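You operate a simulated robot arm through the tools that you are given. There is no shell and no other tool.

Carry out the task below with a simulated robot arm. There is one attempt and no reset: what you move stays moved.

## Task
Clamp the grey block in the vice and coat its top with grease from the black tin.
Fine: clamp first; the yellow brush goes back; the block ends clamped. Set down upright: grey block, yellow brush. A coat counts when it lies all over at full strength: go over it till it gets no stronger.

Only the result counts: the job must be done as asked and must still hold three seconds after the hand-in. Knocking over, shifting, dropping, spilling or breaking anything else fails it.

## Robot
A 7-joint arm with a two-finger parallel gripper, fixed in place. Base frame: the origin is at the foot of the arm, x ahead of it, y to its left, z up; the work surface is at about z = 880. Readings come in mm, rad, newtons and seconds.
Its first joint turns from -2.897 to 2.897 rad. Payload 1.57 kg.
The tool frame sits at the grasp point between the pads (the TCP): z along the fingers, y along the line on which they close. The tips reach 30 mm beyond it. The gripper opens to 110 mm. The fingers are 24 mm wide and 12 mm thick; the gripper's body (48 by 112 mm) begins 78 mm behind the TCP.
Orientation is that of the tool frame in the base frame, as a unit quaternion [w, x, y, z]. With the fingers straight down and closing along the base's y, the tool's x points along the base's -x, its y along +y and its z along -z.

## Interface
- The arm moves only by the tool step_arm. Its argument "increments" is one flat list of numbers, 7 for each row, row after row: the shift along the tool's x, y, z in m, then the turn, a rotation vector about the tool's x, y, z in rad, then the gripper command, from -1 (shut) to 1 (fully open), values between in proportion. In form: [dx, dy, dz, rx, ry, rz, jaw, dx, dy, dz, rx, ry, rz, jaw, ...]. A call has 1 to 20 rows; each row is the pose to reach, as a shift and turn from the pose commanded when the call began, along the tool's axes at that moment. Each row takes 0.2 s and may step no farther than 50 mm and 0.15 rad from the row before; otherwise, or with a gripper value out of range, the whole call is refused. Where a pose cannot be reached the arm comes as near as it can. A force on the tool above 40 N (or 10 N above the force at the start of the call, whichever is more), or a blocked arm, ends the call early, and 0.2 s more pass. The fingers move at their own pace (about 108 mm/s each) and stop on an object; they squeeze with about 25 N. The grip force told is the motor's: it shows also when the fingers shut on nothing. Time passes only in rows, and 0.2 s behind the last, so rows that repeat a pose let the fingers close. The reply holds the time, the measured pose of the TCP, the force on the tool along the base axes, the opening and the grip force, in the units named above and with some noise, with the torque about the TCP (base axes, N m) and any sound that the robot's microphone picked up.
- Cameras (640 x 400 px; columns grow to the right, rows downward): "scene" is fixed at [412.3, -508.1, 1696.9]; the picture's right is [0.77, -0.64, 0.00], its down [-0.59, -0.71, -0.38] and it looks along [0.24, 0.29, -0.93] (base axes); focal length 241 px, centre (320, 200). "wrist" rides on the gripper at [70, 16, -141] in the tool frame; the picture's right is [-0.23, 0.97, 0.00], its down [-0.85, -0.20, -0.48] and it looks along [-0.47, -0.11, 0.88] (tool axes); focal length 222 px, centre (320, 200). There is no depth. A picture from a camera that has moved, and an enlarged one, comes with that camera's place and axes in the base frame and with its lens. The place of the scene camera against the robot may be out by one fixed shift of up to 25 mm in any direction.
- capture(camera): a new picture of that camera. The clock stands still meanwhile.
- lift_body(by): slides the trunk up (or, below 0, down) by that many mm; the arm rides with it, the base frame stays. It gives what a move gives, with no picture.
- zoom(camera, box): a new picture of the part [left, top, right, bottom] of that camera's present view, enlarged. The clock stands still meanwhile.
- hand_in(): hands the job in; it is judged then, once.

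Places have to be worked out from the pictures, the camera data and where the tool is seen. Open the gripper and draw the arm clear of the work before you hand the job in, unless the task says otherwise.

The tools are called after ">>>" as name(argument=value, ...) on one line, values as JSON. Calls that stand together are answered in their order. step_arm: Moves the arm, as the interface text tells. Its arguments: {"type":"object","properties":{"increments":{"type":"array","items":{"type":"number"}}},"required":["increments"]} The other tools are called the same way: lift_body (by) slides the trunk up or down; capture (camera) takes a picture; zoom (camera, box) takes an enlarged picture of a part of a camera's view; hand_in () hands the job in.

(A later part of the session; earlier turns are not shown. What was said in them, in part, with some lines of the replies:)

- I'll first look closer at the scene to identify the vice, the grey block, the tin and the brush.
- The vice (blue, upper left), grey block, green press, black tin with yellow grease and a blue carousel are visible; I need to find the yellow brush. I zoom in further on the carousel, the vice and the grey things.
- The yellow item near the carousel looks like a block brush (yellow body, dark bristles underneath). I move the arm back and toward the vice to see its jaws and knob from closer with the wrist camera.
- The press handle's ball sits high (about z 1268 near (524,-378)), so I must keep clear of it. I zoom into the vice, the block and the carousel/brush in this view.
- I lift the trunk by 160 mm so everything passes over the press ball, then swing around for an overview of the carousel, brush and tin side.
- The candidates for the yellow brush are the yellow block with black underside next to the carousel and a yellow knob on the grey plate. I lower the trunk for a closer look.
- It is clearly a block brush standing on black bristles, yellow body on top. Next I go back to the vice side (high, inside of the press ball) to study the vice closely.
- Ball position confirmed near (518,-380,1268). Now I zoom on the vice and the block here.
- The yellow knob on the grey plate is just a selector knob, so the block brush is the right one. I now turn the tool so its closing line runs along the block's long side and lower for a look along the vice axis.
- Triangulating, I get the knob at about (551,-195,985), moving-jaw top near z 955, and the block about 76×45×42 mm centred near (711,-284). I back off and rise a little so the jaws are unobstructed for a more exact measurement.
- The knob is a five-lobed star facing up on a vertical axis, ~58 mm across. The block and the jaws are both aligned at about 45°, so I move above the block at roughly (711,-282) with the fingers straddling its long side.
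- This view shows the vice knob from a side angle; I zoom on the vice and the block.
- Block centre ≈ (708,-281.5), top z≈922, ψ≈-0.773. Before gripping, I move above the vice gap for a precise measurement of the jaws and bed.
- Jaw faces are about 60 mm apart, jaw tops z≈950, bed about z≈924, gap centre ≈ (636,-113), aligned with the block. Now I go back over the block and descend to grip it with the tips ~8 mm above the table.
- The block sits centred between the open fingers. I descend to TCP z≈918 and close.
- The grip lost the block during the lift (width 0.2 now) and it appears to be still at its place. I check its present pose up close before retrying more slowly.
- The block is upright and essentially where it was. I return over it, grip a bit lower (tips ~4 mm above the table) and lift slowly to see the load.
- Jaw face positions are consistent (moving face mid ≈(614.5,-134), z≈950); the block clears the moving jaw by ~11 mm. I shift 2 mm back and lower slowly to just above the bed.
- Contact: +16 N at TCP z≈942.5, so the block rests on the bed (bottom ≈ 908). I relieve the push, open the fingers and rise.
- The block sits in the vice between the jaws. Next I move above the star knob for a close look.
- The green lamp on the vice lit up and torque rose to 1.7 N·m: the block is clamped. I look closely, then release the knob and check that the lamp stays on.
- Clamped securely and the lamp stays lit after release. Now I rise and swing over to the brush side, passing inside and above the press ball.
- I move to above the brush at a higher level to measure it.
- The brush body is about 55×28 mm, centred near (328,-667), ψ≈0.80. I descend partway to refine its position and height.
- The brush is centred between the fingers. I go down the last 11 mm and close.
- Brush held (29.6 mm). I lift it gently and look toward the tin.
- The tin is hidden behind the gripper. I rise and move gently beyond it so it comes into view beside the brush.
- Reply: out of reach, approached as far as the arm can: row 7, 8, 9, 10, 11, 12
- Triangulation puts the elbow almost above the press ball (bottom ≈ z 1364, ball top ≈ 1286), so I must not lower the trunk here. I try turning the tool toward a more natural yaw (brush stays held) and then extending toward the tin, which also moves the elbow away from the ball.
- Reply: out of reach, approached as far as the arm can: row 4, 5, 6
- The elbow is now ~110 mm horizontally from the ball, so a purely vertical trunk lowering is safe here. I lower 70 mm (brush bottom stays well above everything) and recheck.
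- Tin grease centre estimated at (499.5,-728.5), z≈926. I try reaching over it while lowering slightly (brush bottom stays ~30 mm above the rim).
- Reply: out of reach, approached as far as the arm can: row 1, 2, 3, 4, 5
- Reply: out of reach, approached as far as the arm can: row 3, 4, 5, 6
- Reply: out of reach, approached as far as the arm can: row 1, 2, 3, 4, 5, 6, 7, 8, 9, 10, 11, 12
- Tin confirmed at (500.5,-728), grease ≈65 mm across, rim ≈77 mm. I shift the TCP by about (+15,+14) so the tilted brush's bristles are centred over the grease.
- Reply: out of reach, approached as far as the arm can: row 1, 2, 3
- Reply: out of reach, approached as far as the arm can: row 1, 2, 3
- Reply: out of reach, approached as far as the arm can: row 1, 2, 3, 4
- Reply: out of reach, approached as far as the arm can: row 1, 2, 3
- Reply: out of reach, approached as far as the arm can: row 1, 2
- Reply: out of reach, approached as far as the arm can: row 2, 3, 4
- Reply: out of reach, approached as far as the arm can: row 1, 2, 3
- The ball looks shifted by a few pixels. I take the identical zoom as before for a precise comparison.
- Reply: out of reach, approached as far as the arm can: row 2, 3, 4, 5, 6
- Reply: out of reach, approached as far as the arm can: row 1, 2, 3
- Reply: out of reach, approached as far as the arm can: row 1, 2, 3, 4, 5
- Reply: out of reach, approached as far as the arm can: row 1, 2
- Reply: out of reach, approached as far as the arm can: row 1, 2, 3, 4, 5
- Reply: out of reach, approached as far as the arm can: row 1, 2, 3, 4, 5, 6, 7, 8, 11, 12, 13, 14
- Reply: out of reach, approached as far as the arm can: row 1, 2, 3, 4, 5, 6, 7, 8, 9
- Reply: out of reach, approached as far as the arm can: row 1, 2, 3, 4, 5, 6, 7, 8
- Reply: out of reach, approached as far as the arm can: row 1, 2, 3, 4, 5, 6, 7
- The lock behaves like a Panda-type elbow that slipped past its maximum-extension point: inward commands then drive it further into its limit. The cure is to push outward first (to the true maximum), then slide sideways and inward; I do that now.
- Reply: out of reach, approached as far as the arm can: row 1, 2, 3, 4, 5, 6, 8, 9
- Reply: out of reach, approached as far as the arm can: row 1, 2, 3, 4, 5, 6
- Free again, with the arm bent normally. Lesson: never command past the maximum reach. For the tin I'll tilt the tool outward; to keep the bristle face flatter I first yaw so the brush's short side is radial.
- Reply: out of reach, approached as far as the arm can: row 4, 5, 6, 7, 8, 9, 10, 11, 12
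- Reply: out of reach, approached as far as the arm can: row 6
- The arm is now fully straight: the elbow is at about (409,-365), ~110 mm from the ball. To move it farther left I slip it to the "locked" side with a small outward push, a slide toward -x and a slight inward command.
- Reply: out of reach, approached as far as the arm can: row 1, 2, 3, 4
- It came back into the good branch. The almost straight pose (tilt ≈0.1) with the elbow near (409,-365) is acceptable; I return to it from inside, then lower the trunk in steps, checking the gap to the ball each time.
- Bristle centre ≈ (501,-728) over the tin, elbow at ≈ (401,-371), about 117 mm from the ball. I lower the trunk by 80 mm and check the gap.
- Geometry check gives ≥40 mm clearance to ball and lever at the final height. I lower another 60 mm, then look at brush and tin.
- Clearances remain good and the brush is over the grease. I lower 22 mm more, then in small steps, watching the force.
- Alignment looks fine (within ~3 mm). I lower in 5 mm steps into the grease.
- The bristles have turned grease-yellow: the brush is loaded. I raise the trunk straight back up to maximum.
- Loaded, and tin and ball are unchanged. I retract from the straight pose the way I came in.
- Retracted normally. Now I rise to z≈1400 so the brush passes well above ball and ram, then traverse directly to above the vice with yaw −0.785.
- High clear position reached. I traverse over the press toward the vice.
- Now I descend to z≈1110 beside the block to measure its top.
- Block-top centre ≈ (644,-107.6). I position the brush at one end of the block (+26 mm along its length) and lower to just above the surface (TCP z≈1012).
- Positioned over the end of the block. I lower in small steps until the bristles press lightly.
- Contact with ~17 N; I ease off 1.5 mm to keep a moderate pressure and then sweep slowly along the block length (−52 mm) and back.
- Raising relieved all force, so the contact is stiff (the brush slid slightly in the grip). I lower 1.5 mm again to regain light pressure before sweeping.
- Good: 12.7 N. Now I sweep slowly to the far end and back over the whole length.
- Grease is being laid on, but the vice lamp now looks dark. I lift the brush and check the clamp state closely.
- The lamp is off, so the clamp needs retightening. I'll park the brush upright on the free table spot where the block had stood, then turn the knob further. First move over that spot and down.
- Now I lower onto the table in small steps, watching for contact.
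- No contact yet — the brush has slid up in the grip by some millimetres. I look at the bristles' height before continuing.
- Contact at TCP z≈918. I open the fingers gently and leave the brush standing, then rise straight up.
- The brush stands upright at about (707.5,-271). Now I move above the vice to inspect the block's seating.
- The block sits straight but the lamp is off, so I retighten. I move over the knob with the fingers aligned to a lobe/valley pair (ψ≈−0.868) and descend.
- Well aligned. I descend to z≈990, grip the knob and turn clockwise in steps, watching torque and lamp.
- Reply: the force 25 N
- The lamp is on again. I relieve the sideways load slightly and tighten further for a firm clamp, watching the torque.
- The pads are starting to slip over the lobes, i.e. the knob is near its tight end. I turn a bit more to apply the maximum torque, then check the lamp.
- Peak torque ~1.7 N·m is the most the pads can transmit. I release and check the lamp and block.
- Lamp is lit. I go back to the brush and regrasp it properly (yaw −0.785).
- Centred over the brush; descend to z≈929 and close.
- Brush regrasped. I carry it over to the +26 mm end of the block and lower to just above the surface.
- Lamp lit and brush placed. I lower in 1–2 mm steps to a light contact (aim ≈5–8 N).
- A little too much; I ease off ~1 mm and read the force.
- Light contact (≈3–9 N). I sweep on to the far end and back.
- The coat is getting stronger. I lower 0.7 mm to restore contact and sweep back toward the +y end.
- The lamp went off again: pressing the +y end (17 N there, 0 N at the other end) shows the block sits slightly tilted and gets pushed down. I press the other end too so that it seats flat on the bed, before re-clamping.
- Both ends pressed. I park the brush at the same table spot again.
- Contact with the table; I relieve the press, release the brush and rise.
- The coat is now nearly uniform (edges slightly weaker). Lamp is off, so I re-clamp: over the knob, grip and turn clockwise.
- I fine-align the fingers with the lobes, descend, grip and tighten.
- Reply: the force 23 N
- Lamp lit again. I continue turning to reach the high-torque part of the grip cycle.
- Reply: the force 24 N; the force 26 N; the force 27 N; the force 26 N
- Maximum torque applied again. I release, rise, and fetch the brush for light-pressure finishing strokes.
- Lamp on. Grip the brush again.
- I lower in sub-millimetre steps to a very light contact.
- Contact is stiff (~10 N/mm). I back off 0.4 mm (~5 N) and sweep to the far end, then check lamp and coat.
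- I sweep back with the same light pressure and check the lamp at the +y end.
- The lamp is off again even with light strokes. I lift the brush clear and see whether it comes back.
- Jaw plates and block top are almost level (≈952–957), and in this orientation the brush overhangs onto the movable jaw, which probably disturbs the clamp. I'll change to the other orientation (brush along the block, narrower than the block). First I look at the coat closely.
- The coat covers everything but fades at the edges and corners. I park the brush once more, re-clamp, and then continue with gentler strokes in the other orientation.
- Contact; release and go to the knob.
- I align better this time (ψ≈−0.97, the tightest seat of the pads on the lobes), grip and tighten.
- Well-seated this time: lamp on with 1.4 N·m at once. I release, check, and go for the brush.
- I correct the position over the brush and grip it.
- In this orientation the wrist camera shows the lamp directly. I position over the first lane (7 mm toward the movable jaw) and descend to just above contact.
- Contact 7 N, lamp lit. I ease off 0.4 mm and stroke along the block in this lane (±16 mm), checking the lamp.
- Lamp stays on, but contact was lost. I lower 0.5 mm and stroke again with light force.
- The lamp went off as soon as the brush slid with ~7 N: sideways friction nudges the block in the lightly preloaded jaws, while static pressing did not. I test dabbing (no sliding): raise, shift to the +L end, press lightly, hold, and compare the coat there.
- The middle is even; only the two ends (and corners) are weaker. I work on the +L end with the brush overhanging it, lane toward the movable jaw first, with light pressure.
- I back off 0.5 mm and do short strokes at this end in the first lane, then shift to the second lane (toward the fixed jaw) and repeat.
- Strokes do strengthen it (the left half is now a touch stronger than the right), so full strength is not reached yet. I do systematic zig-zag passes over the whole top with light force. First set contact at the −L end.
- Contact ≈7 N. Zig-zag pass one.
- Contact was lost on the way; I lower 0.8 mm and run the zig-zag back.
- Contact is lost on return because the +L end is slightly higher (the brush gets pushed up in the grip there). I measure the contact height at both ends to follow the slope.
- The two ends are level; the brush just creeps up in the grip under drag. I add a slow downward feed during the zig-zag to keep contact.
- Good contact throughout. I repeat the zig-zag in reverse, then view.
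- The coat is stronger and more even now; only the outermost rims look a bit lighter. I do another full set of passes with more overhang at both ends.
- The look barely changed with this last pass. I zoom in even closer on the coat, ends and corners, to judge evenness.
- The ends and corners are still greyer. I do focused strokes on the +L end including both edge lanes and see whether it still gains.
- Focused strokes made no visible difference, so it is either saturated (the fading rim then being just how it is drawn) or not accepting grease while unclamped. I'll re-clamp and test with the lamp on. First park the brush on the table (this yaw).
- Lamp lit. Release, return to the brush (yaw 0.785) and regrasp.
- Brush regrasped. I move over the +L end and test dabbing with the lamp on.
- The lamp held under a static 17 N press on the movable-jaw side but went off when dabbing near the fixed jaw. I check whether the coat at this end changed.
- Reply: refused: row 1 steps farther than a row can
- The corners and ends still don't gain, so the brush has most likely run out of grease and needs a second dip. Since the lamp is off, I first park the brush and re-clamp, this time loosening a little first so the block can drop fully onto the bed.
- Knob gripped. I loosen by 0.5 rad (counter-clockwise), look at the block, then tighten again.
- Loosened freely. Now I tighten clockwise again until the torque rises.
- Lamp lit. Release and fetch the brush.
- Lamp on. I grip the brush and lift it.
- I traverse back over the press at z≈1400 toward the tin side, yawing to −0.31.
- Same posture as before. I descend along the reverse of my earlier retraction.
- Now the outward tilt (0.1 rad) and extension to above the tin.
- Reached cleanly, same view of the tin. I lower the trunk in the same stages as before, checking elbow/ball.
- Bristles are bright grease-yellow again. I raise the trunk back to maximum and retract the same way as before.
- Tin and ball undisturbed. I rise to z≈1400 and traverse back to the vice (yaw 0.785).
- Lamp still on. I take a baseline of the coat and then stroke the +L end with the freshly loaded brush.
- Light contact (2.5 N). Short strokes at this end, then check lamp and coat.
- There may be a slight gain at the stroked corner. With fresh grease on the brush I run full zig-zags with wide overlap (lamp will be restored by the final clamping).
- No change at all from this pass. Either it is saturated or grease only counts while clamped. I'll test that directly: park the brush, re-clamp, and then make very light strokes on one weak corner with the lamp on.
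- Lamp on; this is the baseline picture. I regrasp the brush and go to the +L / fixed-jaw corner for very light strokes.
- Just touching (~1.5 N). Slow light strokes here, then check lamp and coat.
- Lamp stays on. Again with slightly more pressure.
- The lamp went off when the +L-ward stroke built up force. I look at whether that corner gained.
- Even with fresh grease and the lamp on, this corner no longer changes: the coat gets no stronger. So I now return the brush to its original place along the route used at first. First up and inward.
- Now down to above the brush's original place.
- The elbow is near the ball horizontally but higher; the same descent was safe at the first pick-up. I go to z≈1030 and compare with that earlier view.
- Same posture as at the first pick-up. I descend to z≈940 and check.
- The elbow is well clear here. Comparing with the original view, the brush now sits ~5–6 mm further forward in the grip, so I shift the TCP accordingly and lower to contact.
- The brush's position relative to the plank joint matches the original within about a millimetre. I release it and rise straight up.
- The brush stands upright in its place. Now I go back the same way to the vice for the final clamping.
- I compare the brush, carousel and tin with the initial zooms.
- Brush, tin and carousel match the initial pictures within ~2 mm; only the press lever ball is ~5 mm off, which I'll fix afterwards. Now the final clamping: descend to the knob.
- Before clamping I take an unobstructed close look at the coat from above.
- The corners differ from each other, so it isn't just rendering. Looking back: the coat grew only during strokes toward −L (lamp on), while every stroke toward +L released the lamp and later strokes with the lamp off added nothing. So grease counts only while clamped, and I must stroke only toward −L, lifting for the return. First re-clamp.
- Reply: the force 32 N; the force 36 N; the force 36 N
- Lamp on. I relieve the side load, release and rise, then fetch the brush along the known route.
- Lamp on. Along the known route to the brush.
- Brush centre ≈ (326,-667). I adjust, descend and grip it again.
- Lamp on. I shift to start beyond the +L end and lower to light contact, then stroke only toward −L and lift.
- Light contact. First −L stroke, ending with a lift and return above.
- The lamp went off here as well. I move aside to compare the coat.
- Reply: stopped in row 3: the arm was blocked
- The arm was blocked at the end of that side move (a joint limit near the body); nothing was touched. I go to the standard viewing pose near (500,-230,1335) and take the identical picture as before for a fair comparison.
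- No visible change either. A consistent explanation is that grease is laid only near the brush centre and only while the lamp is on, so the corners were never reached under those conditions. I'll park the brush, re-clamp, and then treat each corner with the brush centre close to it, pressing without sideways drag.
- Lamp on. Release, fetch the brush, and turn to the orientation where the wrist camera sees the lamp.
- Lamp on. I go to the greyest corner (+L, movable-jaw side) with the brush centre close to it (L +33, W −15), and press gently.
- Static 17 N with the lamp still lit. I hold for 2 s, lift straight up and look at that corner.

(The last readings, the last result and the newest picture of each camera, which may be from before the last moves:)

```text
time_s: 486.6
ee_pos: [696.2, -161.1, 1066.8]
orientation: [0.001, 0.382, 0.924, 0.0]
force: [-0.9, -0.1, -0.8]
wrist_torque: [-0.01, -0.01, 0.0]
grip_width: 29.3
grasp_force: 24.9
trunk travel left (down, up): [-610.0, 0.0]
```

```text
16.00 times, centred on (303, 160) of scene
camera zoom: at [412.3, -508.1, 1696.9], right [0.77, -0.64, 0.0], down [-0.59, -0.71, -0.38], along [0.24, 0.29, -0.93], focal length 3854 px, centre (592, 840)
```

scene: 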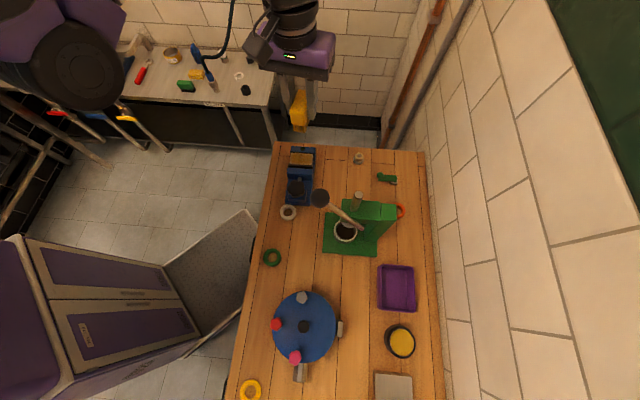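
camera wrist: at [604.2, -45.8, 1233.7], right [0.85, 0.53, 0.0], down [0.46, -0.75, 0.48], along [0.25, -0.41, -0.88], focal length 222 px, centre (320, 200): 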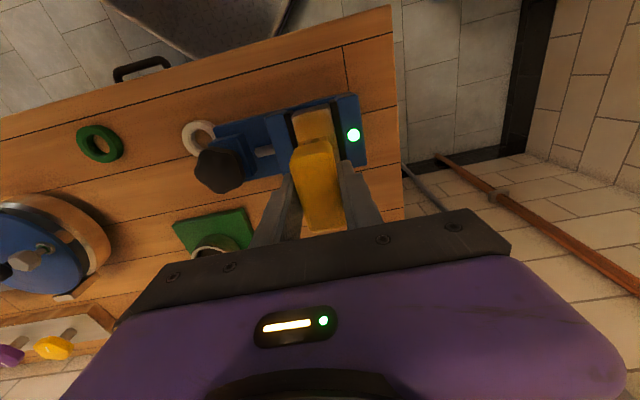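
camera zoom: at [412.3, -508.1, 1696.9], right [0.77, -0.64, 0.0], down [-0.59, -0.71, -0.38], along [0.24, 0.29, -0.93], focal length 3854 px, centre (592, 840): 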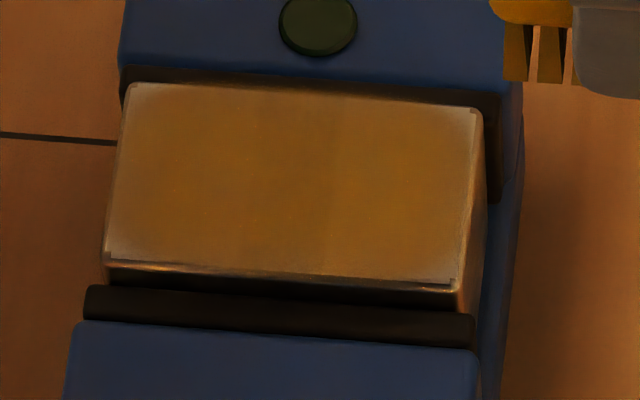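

Pressing and lifting alone also dropped the lamp and changed nothing in the coat: the centre and ends look exactly as they did after the second session despite dozens of passes in both directions and a second dip, so the coat is saturated and the soft rim is how it is drawn. I return the brush now and do the final clamping last, with no more touching afterwards.

>>> step_arm(increments=[0.0069, -0.0106, -0.034, 0, 0, 0, -1, 0.0138, -0.0213, -0.068, 0, 0, 0, -1, 0.0206, -0.0319, -0.102, 0, 0, 0, -1, 0.0275, -0.0425, -0.136, 0, 0, 0, -1, 0.0344, -0.0531, -0.17, 0, 0, 0, -1, 0.0413, -0.0638, -0.204, 0, 0, 0, -1, 0.0481, -0.0744, -0.238, 0, 0, 0, -1, 0.055, -0.085, -0.27, 0, 0, 0, -1, 0.067, -0.119, -0.27, 0, 0, 0, -1, 0.079, -0.153, -0.27, 0, 0, 0.008, -1, 0.091, -0.1877, -0.27, 0, 0, 0.017, -1])

>>> step_arm(increments=[-0.0078, -0.0364, 0.003, 0, 0, 0, -1, -0.0157, -0.0729, 0.006, 0, 0, 0, -1, -0.0235, -0.1093, 0.008, 0, 0, 0, -1, -0.0314, -0.1458, 0.011, 0, 0, 0, -1, -0.0392, -0.1822, 0.014, 0, 0, 0, -1, -0.047, -0.2186, 0.017, 0, 0, 0, -1, -0.0549, -0.2551, 0.02, 0, 0, 0, -1, -0.0627, -0.2915, 0.022, 0, 0, 0, -1, -0.0706, -0.328, 0.025, 0, 0, 0, -1, -0.0784, -0.3644, 0.028, 0, 0, 0, -1])

>>> step_arm(increments=[-0.017, -0.0087, 0.026, 0, 0, 0, -1, -0.034, -0.0174, 0.052, 0, 0, 0, -1, -0.051, -0.0261, 0.078, 0, 0, 0, -1, -0.068, -0.0349, 0.104, 0, 0, 0, -1, -0.085, -0.0436, 0.13, 0, 0, 0, -1, -0.102, -0.0523, 0.156, 0, 0, 0, -1, -0.115, -0.062, 0.18, 0, 0, 0, -1])

>>> capture(camera="wrist")

```text
time_s: 489.0
ee_pos: [499.5, -230.1, 1338.2]
orientation: [0.001, 0.389, 0.921, 0.0]
force: [0.0, -0.2, -1.0]
wrist_torque: [-0.02, -0.01, -0.01]
grip_width: 29.7
grasp_force: 24.8
trunk travel left (down, up): [-610.0, 0.0]
```

```text
time_s: 491.2
ee_pos: [292.4, -540.3, 1309.9]
orientation: [0.001, 0.389, 0.921, 0.0]
force: [0.4, -0.1, -0.6]
wrist_torque: [-0.02, 0.01, 0.0]
grip_width: 29.5
grasp_force: 24.9
trunk travel left (down, up): [-610.0, 0.0]
```

```text
time_s: 492.8
ee_pos: [328.4, -666.7, 1128.9]
orientation: [0.001, 0.39, 0.921, 0.0]
force: [0.3, 0.1, -0.2]
wrist_torque: [0.0, -0.01, 0.01]
grip_width: 29.4
grasp_force: 25.7
trunk travel left (down, up): [-610.0, 0.0]
```

```text
taken
camera wrist: at [291.8, -603.7, 1268.3], right [0.86, 0.52, 0.0], down [0.45, -0.75, 0.48], along [0.25, -0.41, -0.88], focal length 222 px, centre (320, 200)
```

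wrist: 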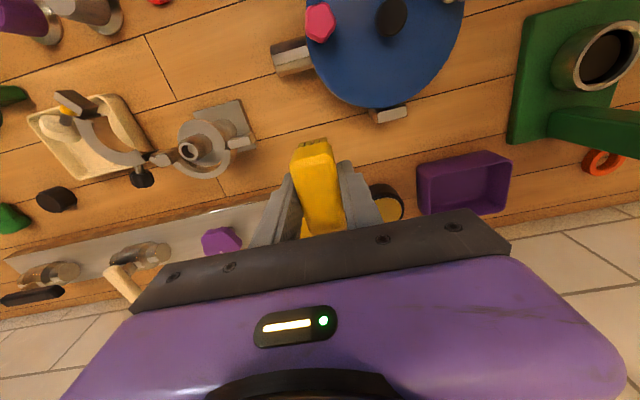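

>>> step_arm(increments=[0, 0, 0.04, 0, 0, 0, -1, 0, 0, 0.08, 0, 0, 0, -1, 0, 0, 0.12, 0, 0, 0, -1, 0, 0, 0.155, 0, 0, 0, -1, 0, 0, 0.187, 0, 0, 0, -1])

>>> zoom(camera="wrist", box=[220, 80, 420, 240])

```text
time_s: 494.0
ee_pos: [327.4, -665.5, 939.6]
orientation: [0.001, 0.39, 0.921, 0.001]
force: [0.2, 0.5, -1.1]
wrist_torque: [0.0, 0.01, 0.02]
grip_width: 29.5
grasp_force: 25.1
trunk travel left (down, up): [-610.0, 0.0]
```

```text
2.50 times, centred on (320, 160) of wrist
camera zoom: at [290.7, -604.2, 1080.6], right [0.86, 0.52, 0.0], down [0.45, -0.75, 0.48], along [0.25, -0.41, -0.88], focal length 555 px, centre (320, 300)
```

zoom: 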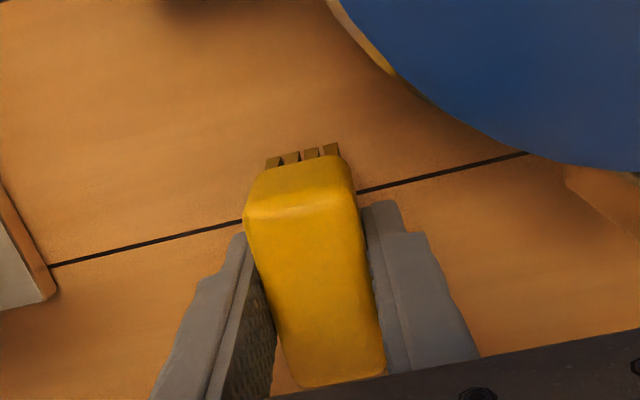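

I shift slightly to land on the original spot (also correcting the previous ~2 mm), then lower to contact.

>>> step_arm(increments=[0.0033, 0.0003, 0.004, 0, 0, 0, -1, 0.0067, 0.0005, 0.008, 0, 0, 0, -1])

>>> step_arm(increments=[0, 0, 0.0015, 0, 0, 0, -1, 0, 0, 0.003, 0, 0, 0, -1])

>>> step_arm(increments=[0, 0, 0.0015, 0, 0, 0, -1, 0, 0, 0.0025, 0, 0, 0, -1])

```text
time_s: 494.6
ee_pos: [325.1, -660.9, 933.0]
orientation: [0.001, 0.39, 0.921, 0.0]
force: [-0.3, -0.2, -1.9]
wrist_torque: [0.0, 0.02, 0.0]
grip_width: 29.6
grasp_force: 25.1
trunk travel left (down, up): [-610.0, 0.0]
```

```text
time_s: 495.2
ee_pos: [325.0, -660.9, 929.1]
orientation: [0.001, 0.391, 0.92, 0.0]
force: [-0.1, 0.3, -0.4]
wrist_torque: [0.02, -0.02, -0.01]
grip_width: 29.6
grasp_force: 24.9
trunk travel left (down, up): [-610.0, 0.0]
```

```text
time_s: 495.8
ee_pos: [325.1, -661.6, 928.3]
orientation: [0.001, 0.39, 0.921, -0.001]
force: [-0.5, 0.7, -0.8]
wrist_torque: [0.06, -0.02, -0.02]
grip_width: 29.6
grasp_force: 25.3
trunk travel left (down, up): [-610.0, 0.0]
```

>>> step_arm(increments=[0, 0, 0.001, 0, 0, 0, -1, 0, 0, 0.002, 0, 0, 0, -1])

>>> step_arm(increments=[0, 0, 0.001, 0, 0, 0, -1])

>>> zoom(camera="wrist", box=[220, 80, 420, 240])

```text
time_s: 496.4
ee_pos: [323.9, -661.7, 927.3]
orientation: [0.001, 0.39, 0.921, 0.0]
force: [0.7, 2.3, 5.7]
wrist_torque: [0.09, 0.0, 0.0]
grip_width: 29.8
grasp_force: 24.9
trunk travel left (down, up): [-610.0, 0.0]
```

```text
time_s: 496.8
ee_pos: [325.2, -660.8, 927.7]
orientation: [0.001, 0.389, 0.921, -0.001]
force: [0.3, 5.1, 15.3]
wrist_torque: [0.29, 0.04, 0.0]
grip_width: 29.6
grasp_force: 25.2
trunk travel left (down, up): [-610.0, 0.0]
```

```text
2.50 times, centred on (320, 160) of wrist
camera zoom: at [287.4, -599.3, 1066.3], right [0.86, 0.52, 0.0], down [0.45, -0.75, 0.48], along [0.25, -0.41, -0.88], focal length 555 px, centre (320, 300)
```

zoom: 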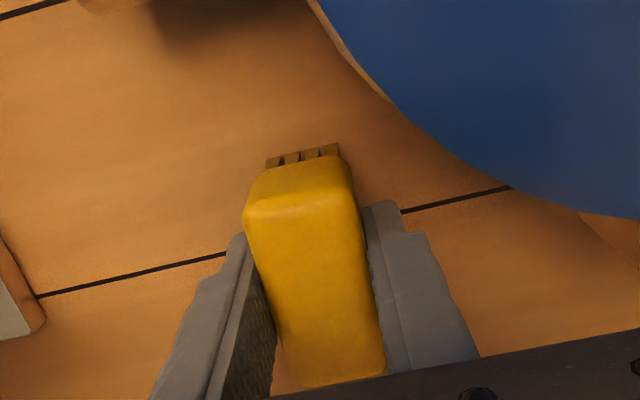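

>>> step_arm(increments=[0, 0, -0.001, 0, 0, 0, -1, 0, 0, -0.001, 0, 0, 0, -0.35, 0, 0, -0.001, 0, 0, 0, 0.0, 0, 0, -0.001, 0, 0, 0, 0.2, 0, 0, -0.001, 0, 0, 0, 0.3, 0, 0, -0.015, 0, 0, 0, 0.3, 0, 0, -0.04, 0, 0, 0, 0.3, 0, 0, -0.08, 0, 0, 0, 0.3, 0, 0, -0.12, 0, 0, 0, 0.3])

>>> step_arm(increments=[0.005, 0.003, -0.032, 0, 0, 0, 1, 0.015, 0.009, -0.064, 0, 0, 0, 1, 0.03, 0.0175, -0.097, 0, 0, 0, 1, 0.046, 0.0265, -0.129, 0, 0, 0, 1, 0.062, 0.036, -0.162, 0, 0, 0, 1, 0.078, 0.045, -0.194, 0, 0, 0, 1, 0.094, 0.0545, -0.227, 0, 0, 0, 1, 0.1091, 0.0633, -0.2595, 0, 0, 0, 1])

>>> step_arm(increments=[0.0065, 0.0304, -0.0023, 0, 0, -0.145, 1, 0.0131, 0.0607, -0.0047, 0, 0, -0.29, 1, 0.0197, 0.0911, -0.007, 0, 0, -0.435, 1, 0.0262, 0.1215, -0.0093, 0, 0, -0.58, 1, 0.0328, 0.1518, -0.0117, 0, 0, -0.725, 1, 0.0393, 0.1822, -0.014, 0, 0, -0.87, 1, 0.0459, 0.2126, -0.0163, 0, 0, -1.015, 1, 0.0524, 0.2429, -0.0187, 0, 0, -1.16, 1, 0.059, 0.2733, -0.021, 0, 0, -1.305, 1, 0.0655, 0.3037, -0.0233, 0, 0, -1.45, 1, 0.0721, 0.334, -0.0257, 0, 0, -1.595, 1, 0.0786, 0.3644, -0.028, 0, 0, -1.74, 1])

>>> zoom(camera="scene", box=[260, 280, 360, 390])

>>> zoom(camera="scene", box=[325, 165, 385, 210])

```text
time_s: 498.8
ee_pos: [324.0, -659.8, 1043.0]
orientation: [0.002, 0.39, 0.921, 0.0]
force: [0.3, 0.0, -0.9]
wrist_torque: [0.01, -0.02, -0.02]
grip_width: 71.5
grasp_force: 0.1
trunk travel left (down, up): [-610.0, 0.0]
```

```text
time_s: 500.6
ee_pos: [293.8, -538.5, 1304.5]
orientation: [0.001, 0.39, 0.921, 0.001]
force: [0.1, -0.1, 0.3]
wrist_torque: [0.01, -0.04, -0.06]
grip_width: 109.8
grasp_force: 0.0
trunk travel left (down, up): [-610.0, 0.0]
```

```text
time_s: 503.2
ee_pos: [500.5, -229.1, 1332.0]
orientation: [0.001, -0.453, 0.891, -0.001]
force: [-0.5, 0.3, 0.0]
wrist_torque: [0.04, -0.05, 0.0]
grip_width: 110.1
grasp_force: 0.1
trunk travel left (down, up): [-610.0, 0.0]
```

```text
3.64 times, centred on (310, 335) of scene
camera zoom: at [412.3, -508.1, 1696.9], right [0.77, -0.64, 0.0], down [-0.59, -0.71, -0.38], along [0.24, 0.29, -0.93], focal length 876 px, centre (356, -291)
```

zoom: 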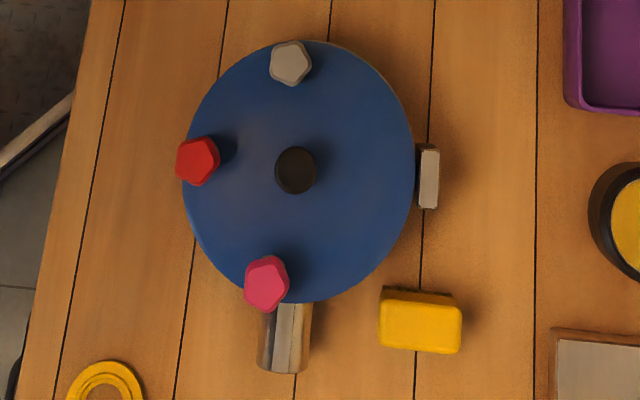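

```text
8.89 times, centred on (355, 188) of scene
camera zoom: at [412.3, -508.1, 1696.9], right [0.77, -0.64, 0.0], down [-0.59, -0.71, -0.38], along [0.24, 0.29, -0.93], focal length 2141 px, centre (9, 311)
```

zoom: 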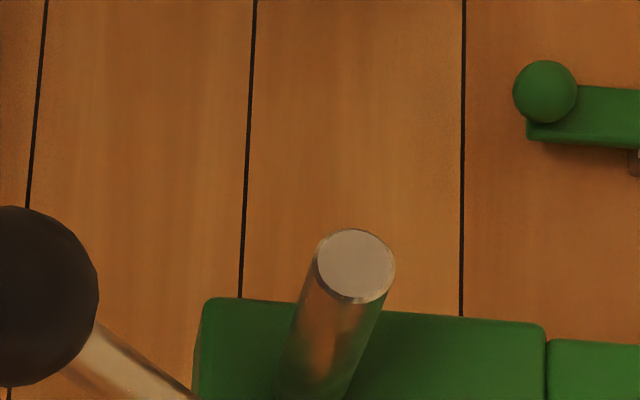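

The brush is back within about 3 mm. The press ball is still ~5 mm lower/outward than originally (lever turned ~1.8°); I'll restore it gently: view it from above first, with the closing line perpendicular to the lever's plane.

>>> step_arm(increments=[0.0094, -0.0081, -0.003, 0, 0, 0.143, 1, 0.0189, -0.0163, -0.006, 0, 0, 0.286, 1, 0.0283, -0.0244, -0.009, 0, 0, 0.429, 1, 0.0378, -0.0325, -0.012, 0, 0, 0.572, 1, 0.0472, -0.0407, -0.015, 0, 0, 0.715, 1, 0.0567, -0.0488, -0.018, 0, 0, 0.858, 1, 0.0661, -0.0569, -0.021, 0, 0, 1.001, 1, 0.0755, -0.0651, -0.024, 0, 0, 1.144, 1, 0.085, -0.0732, -0.027, 0, 0, 1.287, 1, 0.0944, -0.0813, -0.03, 0, 0, 1.43, 1, 0.1039, -0.0895, -0.033, 0, 0, 1.573, 1, 0.1133, -0.0976, -0.036, 0, 0, 1.715, 1])

>>> capture(camera="wrist")

>>> zoom(camera="wrist", box=[250, 60, 390, 200])

```text
time_s: 505.8
ee_pos: [512.8, -377.2, 1370.1]
orientation: [0.001, 0.38, 0.925, 0.0]
force: [0.8, -0.1, 1.3]
wrist_torque: [0.02, -0.02, 0.01]
grip_width: 110.1
grasp_force: 0.0
trunk travel left (down, up): [-610.0, 0.0]
```

```text
taken
camera wrist: at [473.6, -315.9, 1508.8], right [0.85, 0.53, 0.0], down [0.47, -0.74, 0.48], along [0.26, -0.41, -0.88], focal length 222 px, centre (320, 200)
```

wrist: 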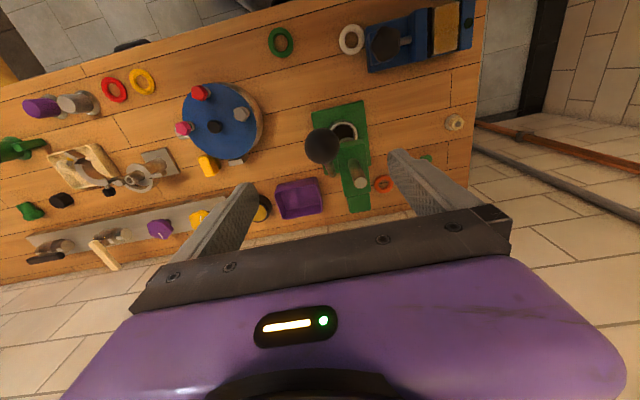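

```text
2.86 times, centred on (320, 130) of wrist
camera zoom: at [473.6, -315.9, 1508.8], right [0.85, 0.53, 0.0], down [0.47, -0.74, 0.48], along [0.26, -0.41, -0.88], focal length 635 px, centre (320, 400)
```

zoom: 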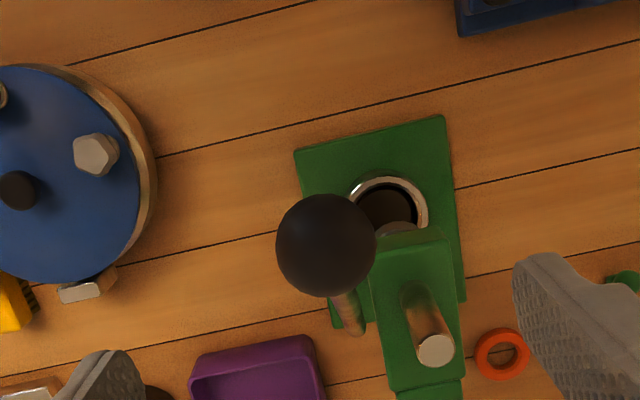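

I take a second view from 60 mm aside to triangulate the ball accurately.

>>> step_arm(increments=[0, 0.03, 0, 0, 0, 0, 1, 0, 0.06, 0, 0, 0, 0, 1])

>>> zoom(camera="wrist", box=[200, 60, 340, 200])

```text
time_s: 506.4
ee_pos: [552.8, -336.2, 1369.0]
orientation: [0.001, 0.379, 0.925, 0.001]
force: [-0.4, 0.2, 0.1]
wrist_torque: [0.06, 0.03, -0.01]
grip_width: 110.0
grasp_force: 0.1
trunk travel left (down, up): [-610.0, 0.0]
```

```text
2.86 times, centred on (270, 130) of wrist
camera zoom: at [515.0, -274.4, 1508.4], right [0.84, 0.54, 0.0], down [0.47, -0.74, 0.48], along [0.26, -0.4, -0.88], focal length 635 px, centre (463, 400)
```

zoom: 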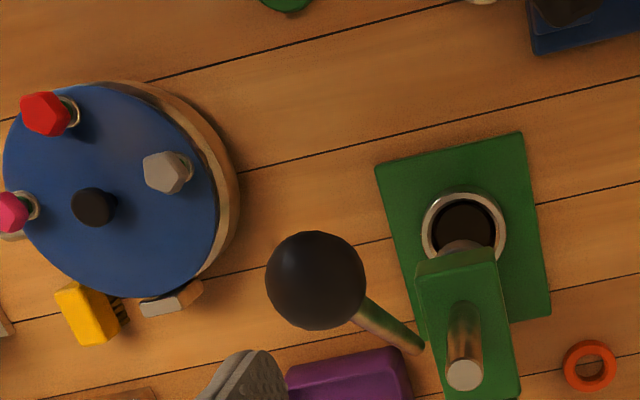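

Triangulated: ball centre now at (508,-367,1279), radius 18 mm; originally about (512,-370,1282.5). I move over it and descend with open fingers straddling it perpendicular to the lever plane.

>>> step_arm(increments=[0.005, -0.027, 0, 0, 0, 0.01, 1, 0.0103, -0.0534, 0, 0, 0, 0.025, 1, 0.0103, -0.0534, 0.02, 0, 0, 0.025, 1, 0.0103, -0.0534, 0.04, 0, 0, 0.025, 0.6])

>>> capture(camera="wrist")

```text
time_s: 507.4
ee_pos: [510.7, -364.3, 1328.5]
orientation: [0.001, 0.39, 0.921, 0.0]
force: [0.3, 0.7, -0.3]
wrist_torque: [-0.02, 0.03, 0.0]
grip_width: 87.7
grasp_force: 0.1
trunk travel left (down, up): [-610.0, 0.0]
```

```text
taken
camera wrist: at [472.3, -303.4, 1468.1], right [0.86, 0.51, 0.0], down [0.45, -0.75, 0.48], along [0.25, -0.41, -0.88], focal length 222 px, centre (320, 200)
```

wrist: 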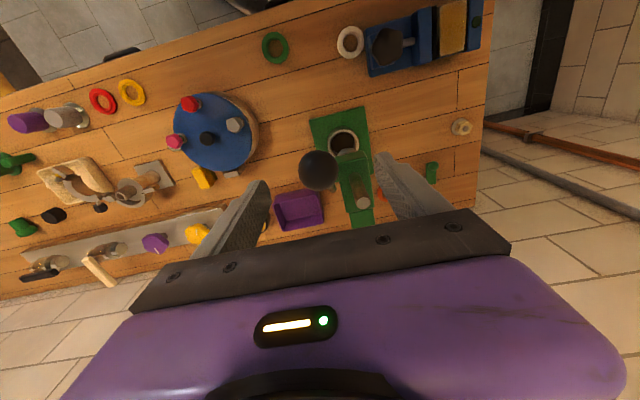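

Ball centred between the fingers. I descend ~48 mm around it.

>>> step_arm(increments=[0, 0, 0.016, 0, 0, 0, 0.6, 0, 0, 0.032, 0, 0, 0, 0.6, 0, 0, 0.048, 0, 0, 0, 0.6])

>>> zoom(camera="wrist", box=[220, 100, 420, 240])

>>> zoom(camera="scene", box=[325, 165, 385, 210])

```text
time_s: 508.2
ee_pos: [509.0, -365.7, 1281.7]
orientation: [0.001, 0.389, 0.921, 0.001]
force: [-0.5, -0.7, 0.2]
wrist_torque: [-0.03, 0.01, 0.01]
grip_width: 87.7
grasp_force: 0.1
trunk travel left (down, up): [-610.0, 0.0]
```

```text
2.86 times, centred on (320, 170) of wrist
camera zoom: at [472.2, -303.8, 1420.8], right [0.86, 0.52, 0.0], down [0.45, -0.75, 0.48], along [0.25, -0.41, -0.88], focal length 635 px, centre (320, 286)
```

zoom: 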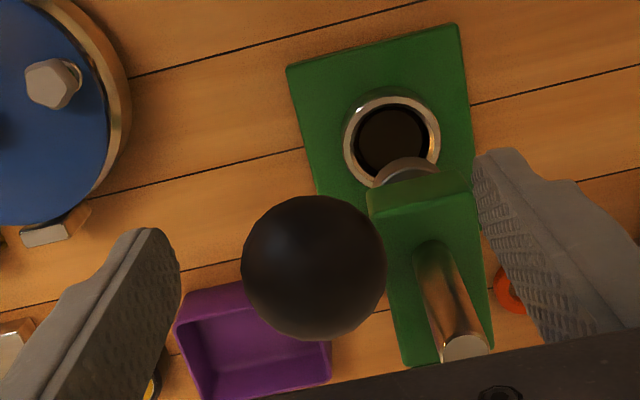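

```text
8.89 times, centred on (355, 188) of scene
camera zoom: at [412.3, -508.1, 1696.9], right [0.77, -0.64, 0.0], down [-0.59, -0.71, -0.38], along [0.24, 0.29, -0.93], focal length 2141 px, centre (9, 311)
```

zoom: 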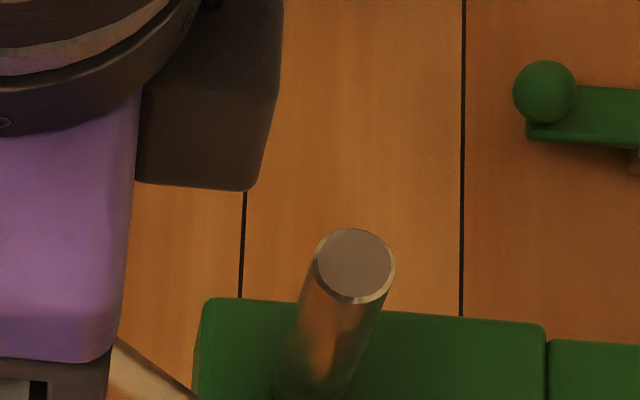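

>>> step_arm(increments=[0, 0, 0, 0, 0, 0, 0.2, 0, 0, 0, 0, 0, 0, -0.2, 0, 0, 0, 0, 0, 0, -1, 0, 0, 0, 0, 0, 0, -1])

>>> zoom(camera="scene", box=[325, 165, 385, 210])

>>> step_arm(increments=[-0.0015, 0, -0.001, 0, 0, 0, -1, -0.003, 0, -0.002, 0, 0, 0, -1])

>>> zoom(camera="scene", box=[325, 165, 385, 210])

```text
time_s: 509.2
ee_pos: [508.4, -367.8, 1281.2]
orientation: [0.001, 0.39, 0.921, -0.002]
force: [-10.2, -11.0, -3.4]
wrist_torque: [-0.08, 0.18, -0.11]
grip_width: 37.0
grasp_force: 43.2
trunk travel left (down, up): [-610.0, 0.0]
```

```text
8.89 times, centred on (355, 188) of scene
camera zoom: at [412.3, -508.1, 1696.9], right [0.77, -0.64, 0.0], down [-0.59, -0.71, -0.38], along [0.24, 0.29, -0.93], focal length 2141 px, centre (9, 311)
```

zoom: 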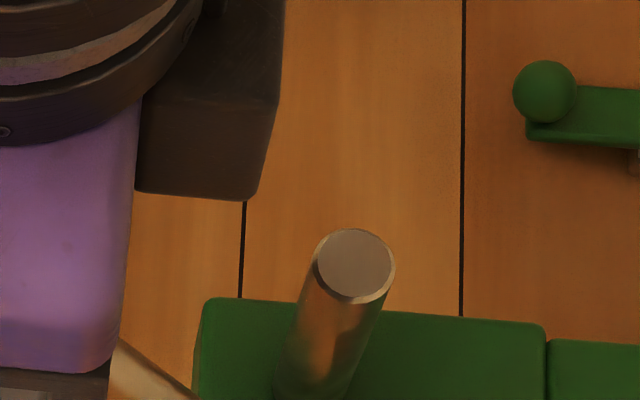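

```text
time_s: 509.8
ee_pos: [509.5, -369.0, 1282.2]
orientation: [0.0, 0.391, 0.921, -0.001]
force: [-18.7, -13.3, -6.3]
wrist_torque: [0.89, 0.92, -0.09]
grip_width: 36.9
grasp_force: 43.1
trunk travel left (down, up): [-610.0, 0.0]
```

```text
8.89 times, centred on (355, 188) of scene
camera zoom: at [412.3, -508.1, 1696.9], right [0.77, -0.64, 0.0], down [-0.59, -0.71, -0.38], along [0.24, 0.29, -0.93], focal length 2141 px, centre (9, 311)
```

zoom: 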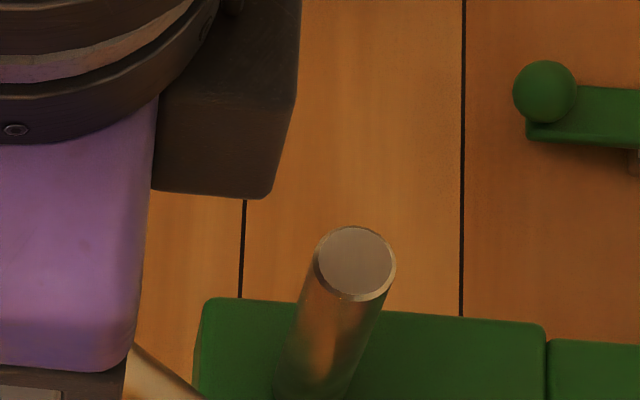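

The ram rises slightly (as wanted). I continue a little, relieving the side load.

>>> step_arm(increments=[-0.0013, -0.0015, -0.0008, 0, 0, 0, -1, -0.0026, -0.0022, -0.0018, 0, 0, 0, -1])

>>> zoom(camera="scene", box=[325, 165, 385, 210])

```text
time_s: 510.4
ee_pos: [512.2, -370.4, 1284.2]
orientation: [0.001, 0.389, 0.921, 0.002]
force: [-16.0, -3.3, -13.8]
wrist_torque: [0.21, 0.24, 0.07]
grip_width: 37.0
grasp_force: 43.2
trunk travel left (down, up): [-610.0, 0.0]
```

```text
8.89 times, centred on (355, 188) of scene
camera zoom: at [412.3, -508.1, 1696.9], right [0.77, -0.64, 0.0], down [-0.59, -0.71, -0.38], along [0.24, 0.29, -0.93], focal length 2141 px, centre (9, 311)
```

zoom: 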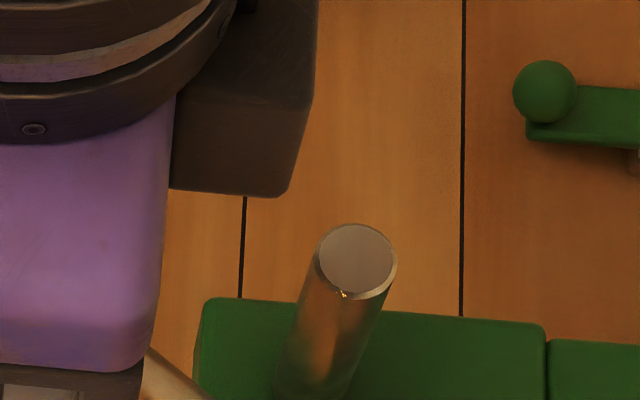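

The ram top now matches the original picture. I release the ball and check.

>>> step_arm(increments=[0, 0, 0, 0, 0, 0, -0.2, 0, 0, 0, 0, 0, 0, 0.2, 0, 0, 0, 0, 0, 0, 0.6, 0, 0, 0, 0, 0, 0, 0.6, 0, 0, -0.03, 0, 0, 0, 0.6, 0, 0, -0.07, 0, 0, 0, 0.6])

>>> step_arm(increments=[0.03, 0.02, -0.02, 0, 0, 0, 0.6, 0.07, 0.04, -0.02, 0, 0, 0, 0.6, 0.11, 0.05, -0.02, 0, 0, 0, 0.6])

>>> zoom(camera="scene", box=[325, 165, 385, 210])

>>> zoom(camera="scene", box=[310, 170, 410, 260])

```text
time_s: 511.8
ee_pos: [511.0, -371.3, 1353.6]
orientation: [0.0, 0.39, 0.921, 0.0]
force: [0.1, -1.0, -0.2]
wrist_torque: [0.0, 0.02, 0.0]
grip_width: 88.0
grasp_force: 0.2
trunk travel left (down, up): [-610.0, 0.0]
```

```text
time_s: 512.6
ee_pos: [469.7, -256.5, 1373.1]
orientation: [0.001, 0.39, 0.921, 0.0]
force: [-0.1, 0.6, 0.2]
wrist_torque: [0.01, 0.0, 0.01]
grip_width: 87.8
grasp_force: 0.1
trunk travel left (down, up): [-610.0, 0.0]
```

```text
8.89 times, centred on (355, 188) of scene
camera zoom: at [412.3, -508.1, 1696.9], right [0.77, -0.64, 0.0], down [-0.59, -0.71, -0.38], along [0.24, 0.29, -0.93], focal length 2141 px, centre (9, 311)
```

zoom: 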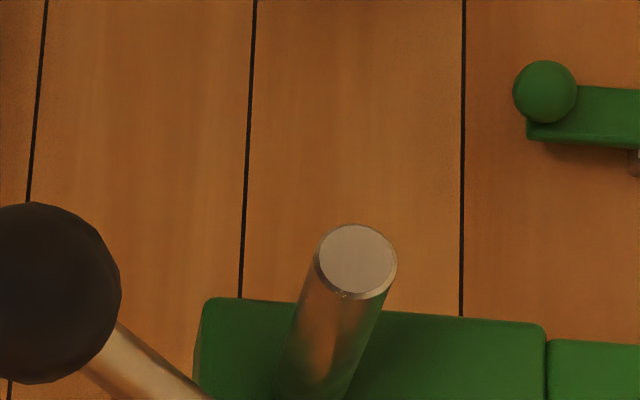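

```text
4.44 times, centred on (360, 215) of scene
camera zoom: at [412.3, -508.1, 1696.9], right [0.77, -0.64, 0.0], down [-0.59, -0.71, -0.38], along [0.24, 0.29, -0.93], focal length 1070 px, centre (142, 133)
```

zoom: 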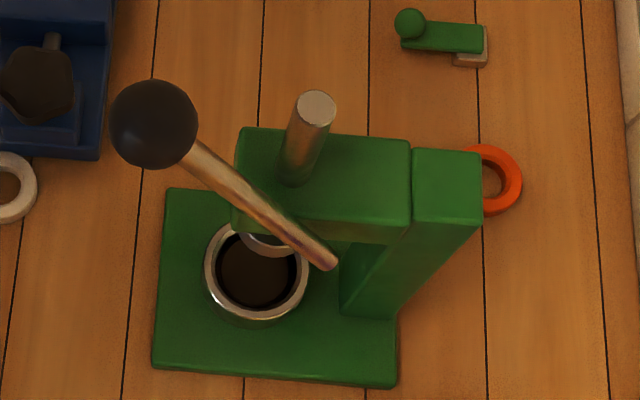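

The ball's edge is now exactly where it was at the start. Finally the last clamping: over to the knob.

>>> step_arm(increments=[-0.0012, 0.0083, 0.005, 0, 0, -0.145, 1, -0.0025, 0.0165, 0.015, 0, 0, -0.29, 1, -0.0037, 0.0248, 0.03, 0, 0, -0.435, 1, -0.0049, 0.033, 0.05, 0, 0, -0.58, 1, -0.0061, 0.0413, 0.075, 0, 0, -0.725, 1, -0.0074, 0.0496, 0.1, 0, 0, -0.87, 1, -0.0086, 0.0578, 0.125, 0, 0, -1.015, 1, -0.0098, 0.0661, 0.15, 0, 0, -1.16, 1, -0.011, 0.0743, 0.175, 0, 0, -1.305, 1, -0.0123, 0.0826, 0.2, 0, 0, -1.45, 1, -0.0135, 0.0908, 0.228, 0, 0, -1.595, 1, -0.0147, 0.0991, 0.256, 0, 0, -1.74, 1])

>>> zoom(camera="wrist", box=[240, 60, 400, 210])

```text
time_s: 515.2
ee_pos: [553.1, -199.6, 1119.0]
orientation: [0.0, -0.453, 0.891, -0.001]
force: [0.2, -0.4, 0.3]
wrist_torque: [-0.01, -0.03, -0.01]
grip_width: 110.0
grasp_force: 0.0
trunk travel left (down, up): [-610.0, 0.0]
```

```text
2.67 times, centred on (320, 135) of wrist
camera zoom: at [497.8, -244.5, 1257.9], right [-0.65, 0.76, 0.0], down [0.66, 0.57, 0.48], along [0.36, 0.31, -0.88], focal length 592 px, centre (320, 373)
```

zoom: 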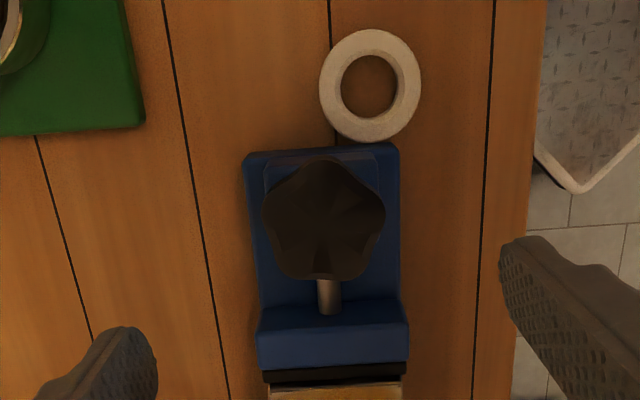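

>>> step_arm(increments=[0.0, 0.0005, 0.04, 0, 0, 0, 1, 0.0, 0.001, 0.08, 0, 0, 0, 1, 0.0, 0.001, 0.115, 0, 0, 0, 1, 0.0, 0.001, 0.131, 0, 0, 0, 1])

>>> step_arm(increments=[0, 0, 0, 0, 0, 0, 0.3, 0, 0, 0, 0, 0, 0, -1, 0, 0, 0, 0, 0, 0, -1, 0, 0, 0, 0, 0, 0, -1])

>>> step_arm(increments=[0, 0, 0, 0, 0, 0.04, -1, 0, 0, 0, 0, 0, 0.08, -1])

>>> step_arm(increments=[0, 0, 0, 0, 0, 0.03, -1, 0, 0, 0, 0, 0, 0.05, -1])

>>> zoom(camera="scene", box=[265, 130, 345, 215])

```text
time_s: 516.2
ee_pos: [552.8, -199.1, 986.7]
orientation: [0.001, -0.452, 0.892, -0.001]
force: [0.4, -0.7, 0.0]
wrist_torque: [-0.01, 0.0, 0.0]
grip_width: 109.6
grasp_force: 0.0
trunk travel left (down, up): [-610.0, 0.0]
```

```text
time_s: 517.2
ee_pos: [551.7, -196.6, 988.0]
orientation: [0.001, -0.453, 0.892, 0.0]
force: [-0.2, 0.4, -5.9]
wrist_torque: [0.0, -0.11, -0.04]
grip_width: 56.4
grasp_force: 45.0
trunk travel left (down, up): [-610.0, 0.0]
```

```text
time_s: 517.8
ee_pos: [552.2, -197.8, 986.9]
orientation: [0.001, -0.418, 0.909, -0.001]
force: [-2.9, 2.2, -6.5]
wrist_torque: [-0.14, 0.25, 1.67]
grip_width: 56.4
grasp_force: 45.0
trunk travel left (down, up): [-610.0, 0.0]
```

```text
time_s: 518.4
ee_pos: [551.6, -198.2, 987.2]
orientation: [0.0, -0.395, 0.919, 0.0]
force: [-6.3, 2.4, 1.6]
wrist_torque: [0.2, 0.17, 1.38]
grip_width: 57.5
grasp_force: 44.9
trunk travel left (down, up): [-610.0, 0.0]
```

```text
4.71 times, centred on (305, 172) of scene
camera zoom: at [412.3, -508.1, 1696.9], right [0.77, -0.64, 0.0], down [-0.59, -0.71, -0.38], along [0.24, 0.29, -0.93], focal length 1133 px, centre (391, 329)
```

zoom: 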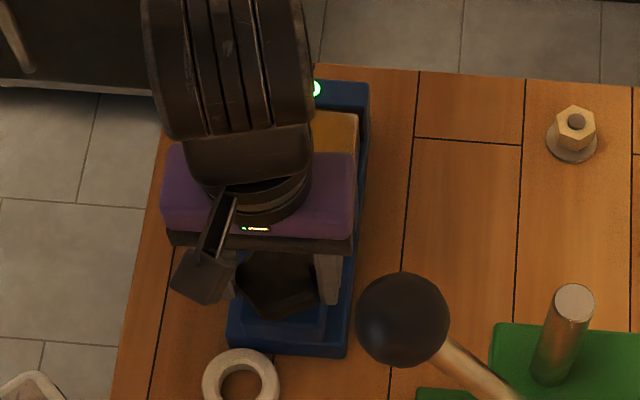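

Lamp lit with 1.4–1.7 N·m. I release, rise and draw the arm clear, then verify everything once more.

>>> step_arm(increments=[0, 0, 0, 0, 0, 0, 0.2, 0, 0, 0, 0, 0, 0, 1, 0, 0, 0, 0, 0, 0, 1, 0, 0, -0.03, 0, 0, 0, 1, 0, 0, -0.07, 0, 0, 0, 1, 0, 0, -0.11, 0, 0, 0, 1, 0, 0, -0.15, 0, 0, 0, 1, 0.015, 0.004, -0.19, 0, 0, 0.05, 1, 0.03, 0.007, -0.225, 0, 0, 0.1, 1, 0.045, 0.01, -0.26, 0, 0, 0.15, 1, 0.0568, 0.0135, -0.3, 0, 0, 0.2, 1, 0.0568, 0.0135, -0.34, 0, 0, 0.25, 1])

>>> capture(camera="scene")

>>> zoom(camera="scene", box=[288, 148, 318, 172])

>>> zoom(camera="scene", box=[220, 260, 440, 400])

>>> zoom(camera="scene", box=[260, 130, 440, 270])

```text
time_s: 521.0
ee_pos: [503.3, -230.8, 1326.8]
orientation: [0.001, -0.275, 0.961, 0.001]
force: [-0.4, -0.2, -0.3]
wrist_torque: [0.04, -0.02, 0.01]
grip_width: 109.9
grasp_force: 0.1
trunk travel left (down, up): [-610.0, 0.0]
```

```text
taken
```

scene: 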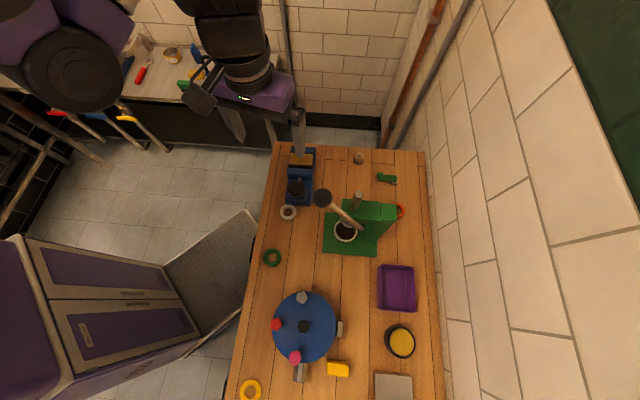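

```text
16.00 times, centred on (303, 160) of scene
camera zoom: at [412.3, -508.1, 1696.9], right [0.77, -0.64, 0.0], down [-0.59, -0.71, -0.38], along [0.24, 0.29, -0.93], focal length 3854 px, centre (592, 840)
```

zoom: 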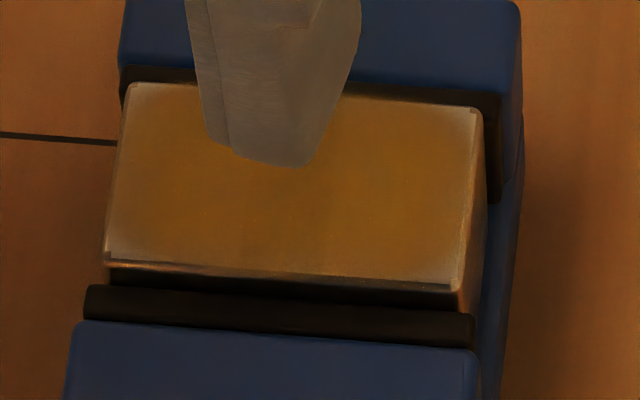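

```text
2.86 times, centred on (330, 330) of scene
camera zoom: at [412.3, -508.1, 1696.9], right [0.77, -0.64, 0.0], down [-0.59, -0.71, -0.38], along [0.24, 0.29, -0.93], focal length 688 px, centre (291, -171)
```

zoom: 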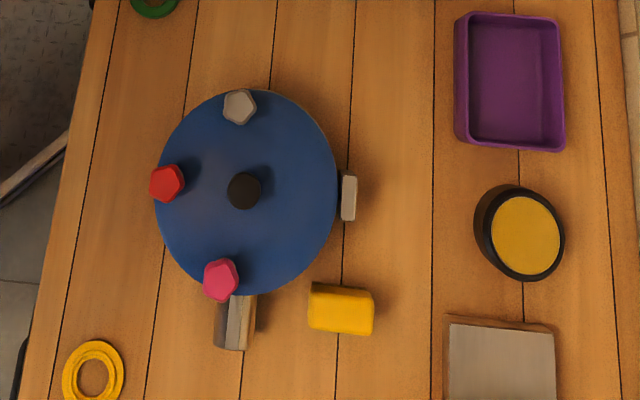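

```text
2.86 times, centred on (350, 200) of scene
camera zoom: at [412.3, -508.1, 1696.9], right [0.77, -0.64, 0.0], down [-0.59, -0.71, -0.38], along [0.24, 0.29, -0.93], focal length 688 px, centre (234, 200)
```

zoom: 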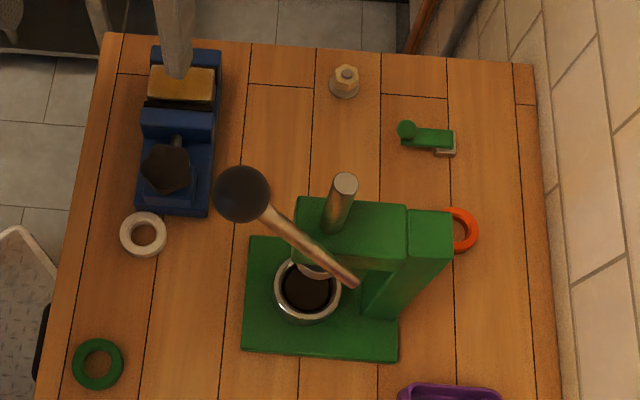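

Everything matches the initial layout. The lamp is hidden by a finger in this view, so I check it with the wrist camera.

>>> capture(camera="wrist")

>>> step_arm(increments=[0.01, 0, -0.03, 0, 0, 0.05, 1, 0.02, 0, -0.05, 0, 0, 0.1, 1, 0.02, 0, -0.05, 0, 0, 0.1, 1])

>>> zoom(camera="scene", box=[270, 130, 330, 190])

```text
taken
camera wrist: at [434.3, -253.2, 1467.0], right [-0.32, 0.95, 0.0], down [0.83, 0.28, 0.48], along [0.45, 0.15, -0.88], focal length 222 px, centre (320, 200)
```

wrist: 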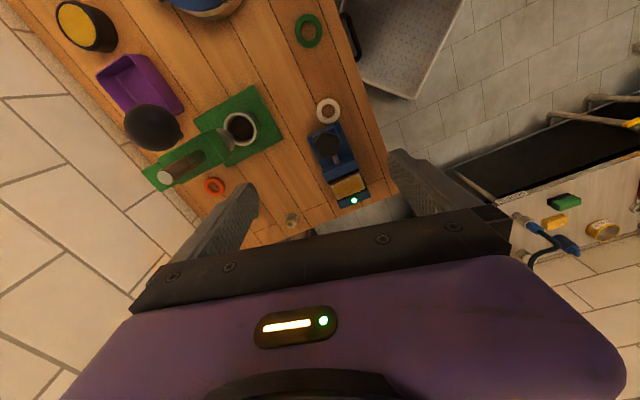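

```text
time_s: 521.8
ee_pos: [485.8, -241.2, 1378.0]
orientation: [0.001, -0.228, 0.974, 0.0]
force: [0.9, 0.3, 0.3]
wrist_torque: [0.0, 0.0, 0.01]
grip_width: 110.0
grasp_force: 0.0
trunk travel left (down, up): [-610.0, 0.0]
```

```text
6.67 times, centred on (300, 160) of scene
camera zoom: at [412.3, -508.1, 1696.9], right [0.77, -0.64, 0.0], down [-0.59, -0.71, -0.38], along [0.24, 0.29, -0.93], focal length 1606 px, centre (453, 467)
```

zoom: 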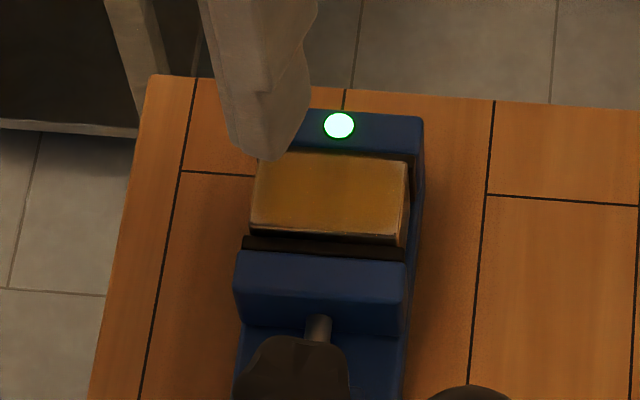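

The lamp is lit, so the block is clamped. Its top is coated, the brush stands upright in its place, the press lever is back where it was, and the arm is clear with the gripper open. I hand the job in.

>>> hand_in()

```text
The job is handed in.
```

I've handed the job in. The block is clamped (lamp lit) and greased, the yellow brush is back, and the gripper is open with the arm clear. Three points could count against it.

- **Clamping order:** I clamped the block before the first stroke, but brushing or pressing on it kept switching the lamp off. I re-clamped several times, and a good part of the brushing happened with the lamp off. I tightened it once more at the end with nothing touching the block afterwards. The last picture before hand-in shows the lamp lit.
- **Coat:** I dipped twice and went over the top many times. The later passes made no visible difference, so I judged it saturated. The corners and the two short ends still look slightly paler than the middle. I took that to be how the coat is drawn, but I could not rule out that it is thinner there.
- **Press lever:** the robot's elbow pushed the lever down by about 5 mm while I was working out how to reach the tin. I moved it back with the gripper, and it now matches the first picture.

The brush stands upright within 3–4 mm of where it started. I parked it, loaded with grease, on the bare table next to the vice several times, and no marks are visible. Nothing else I compared with the first pictures looks moved.
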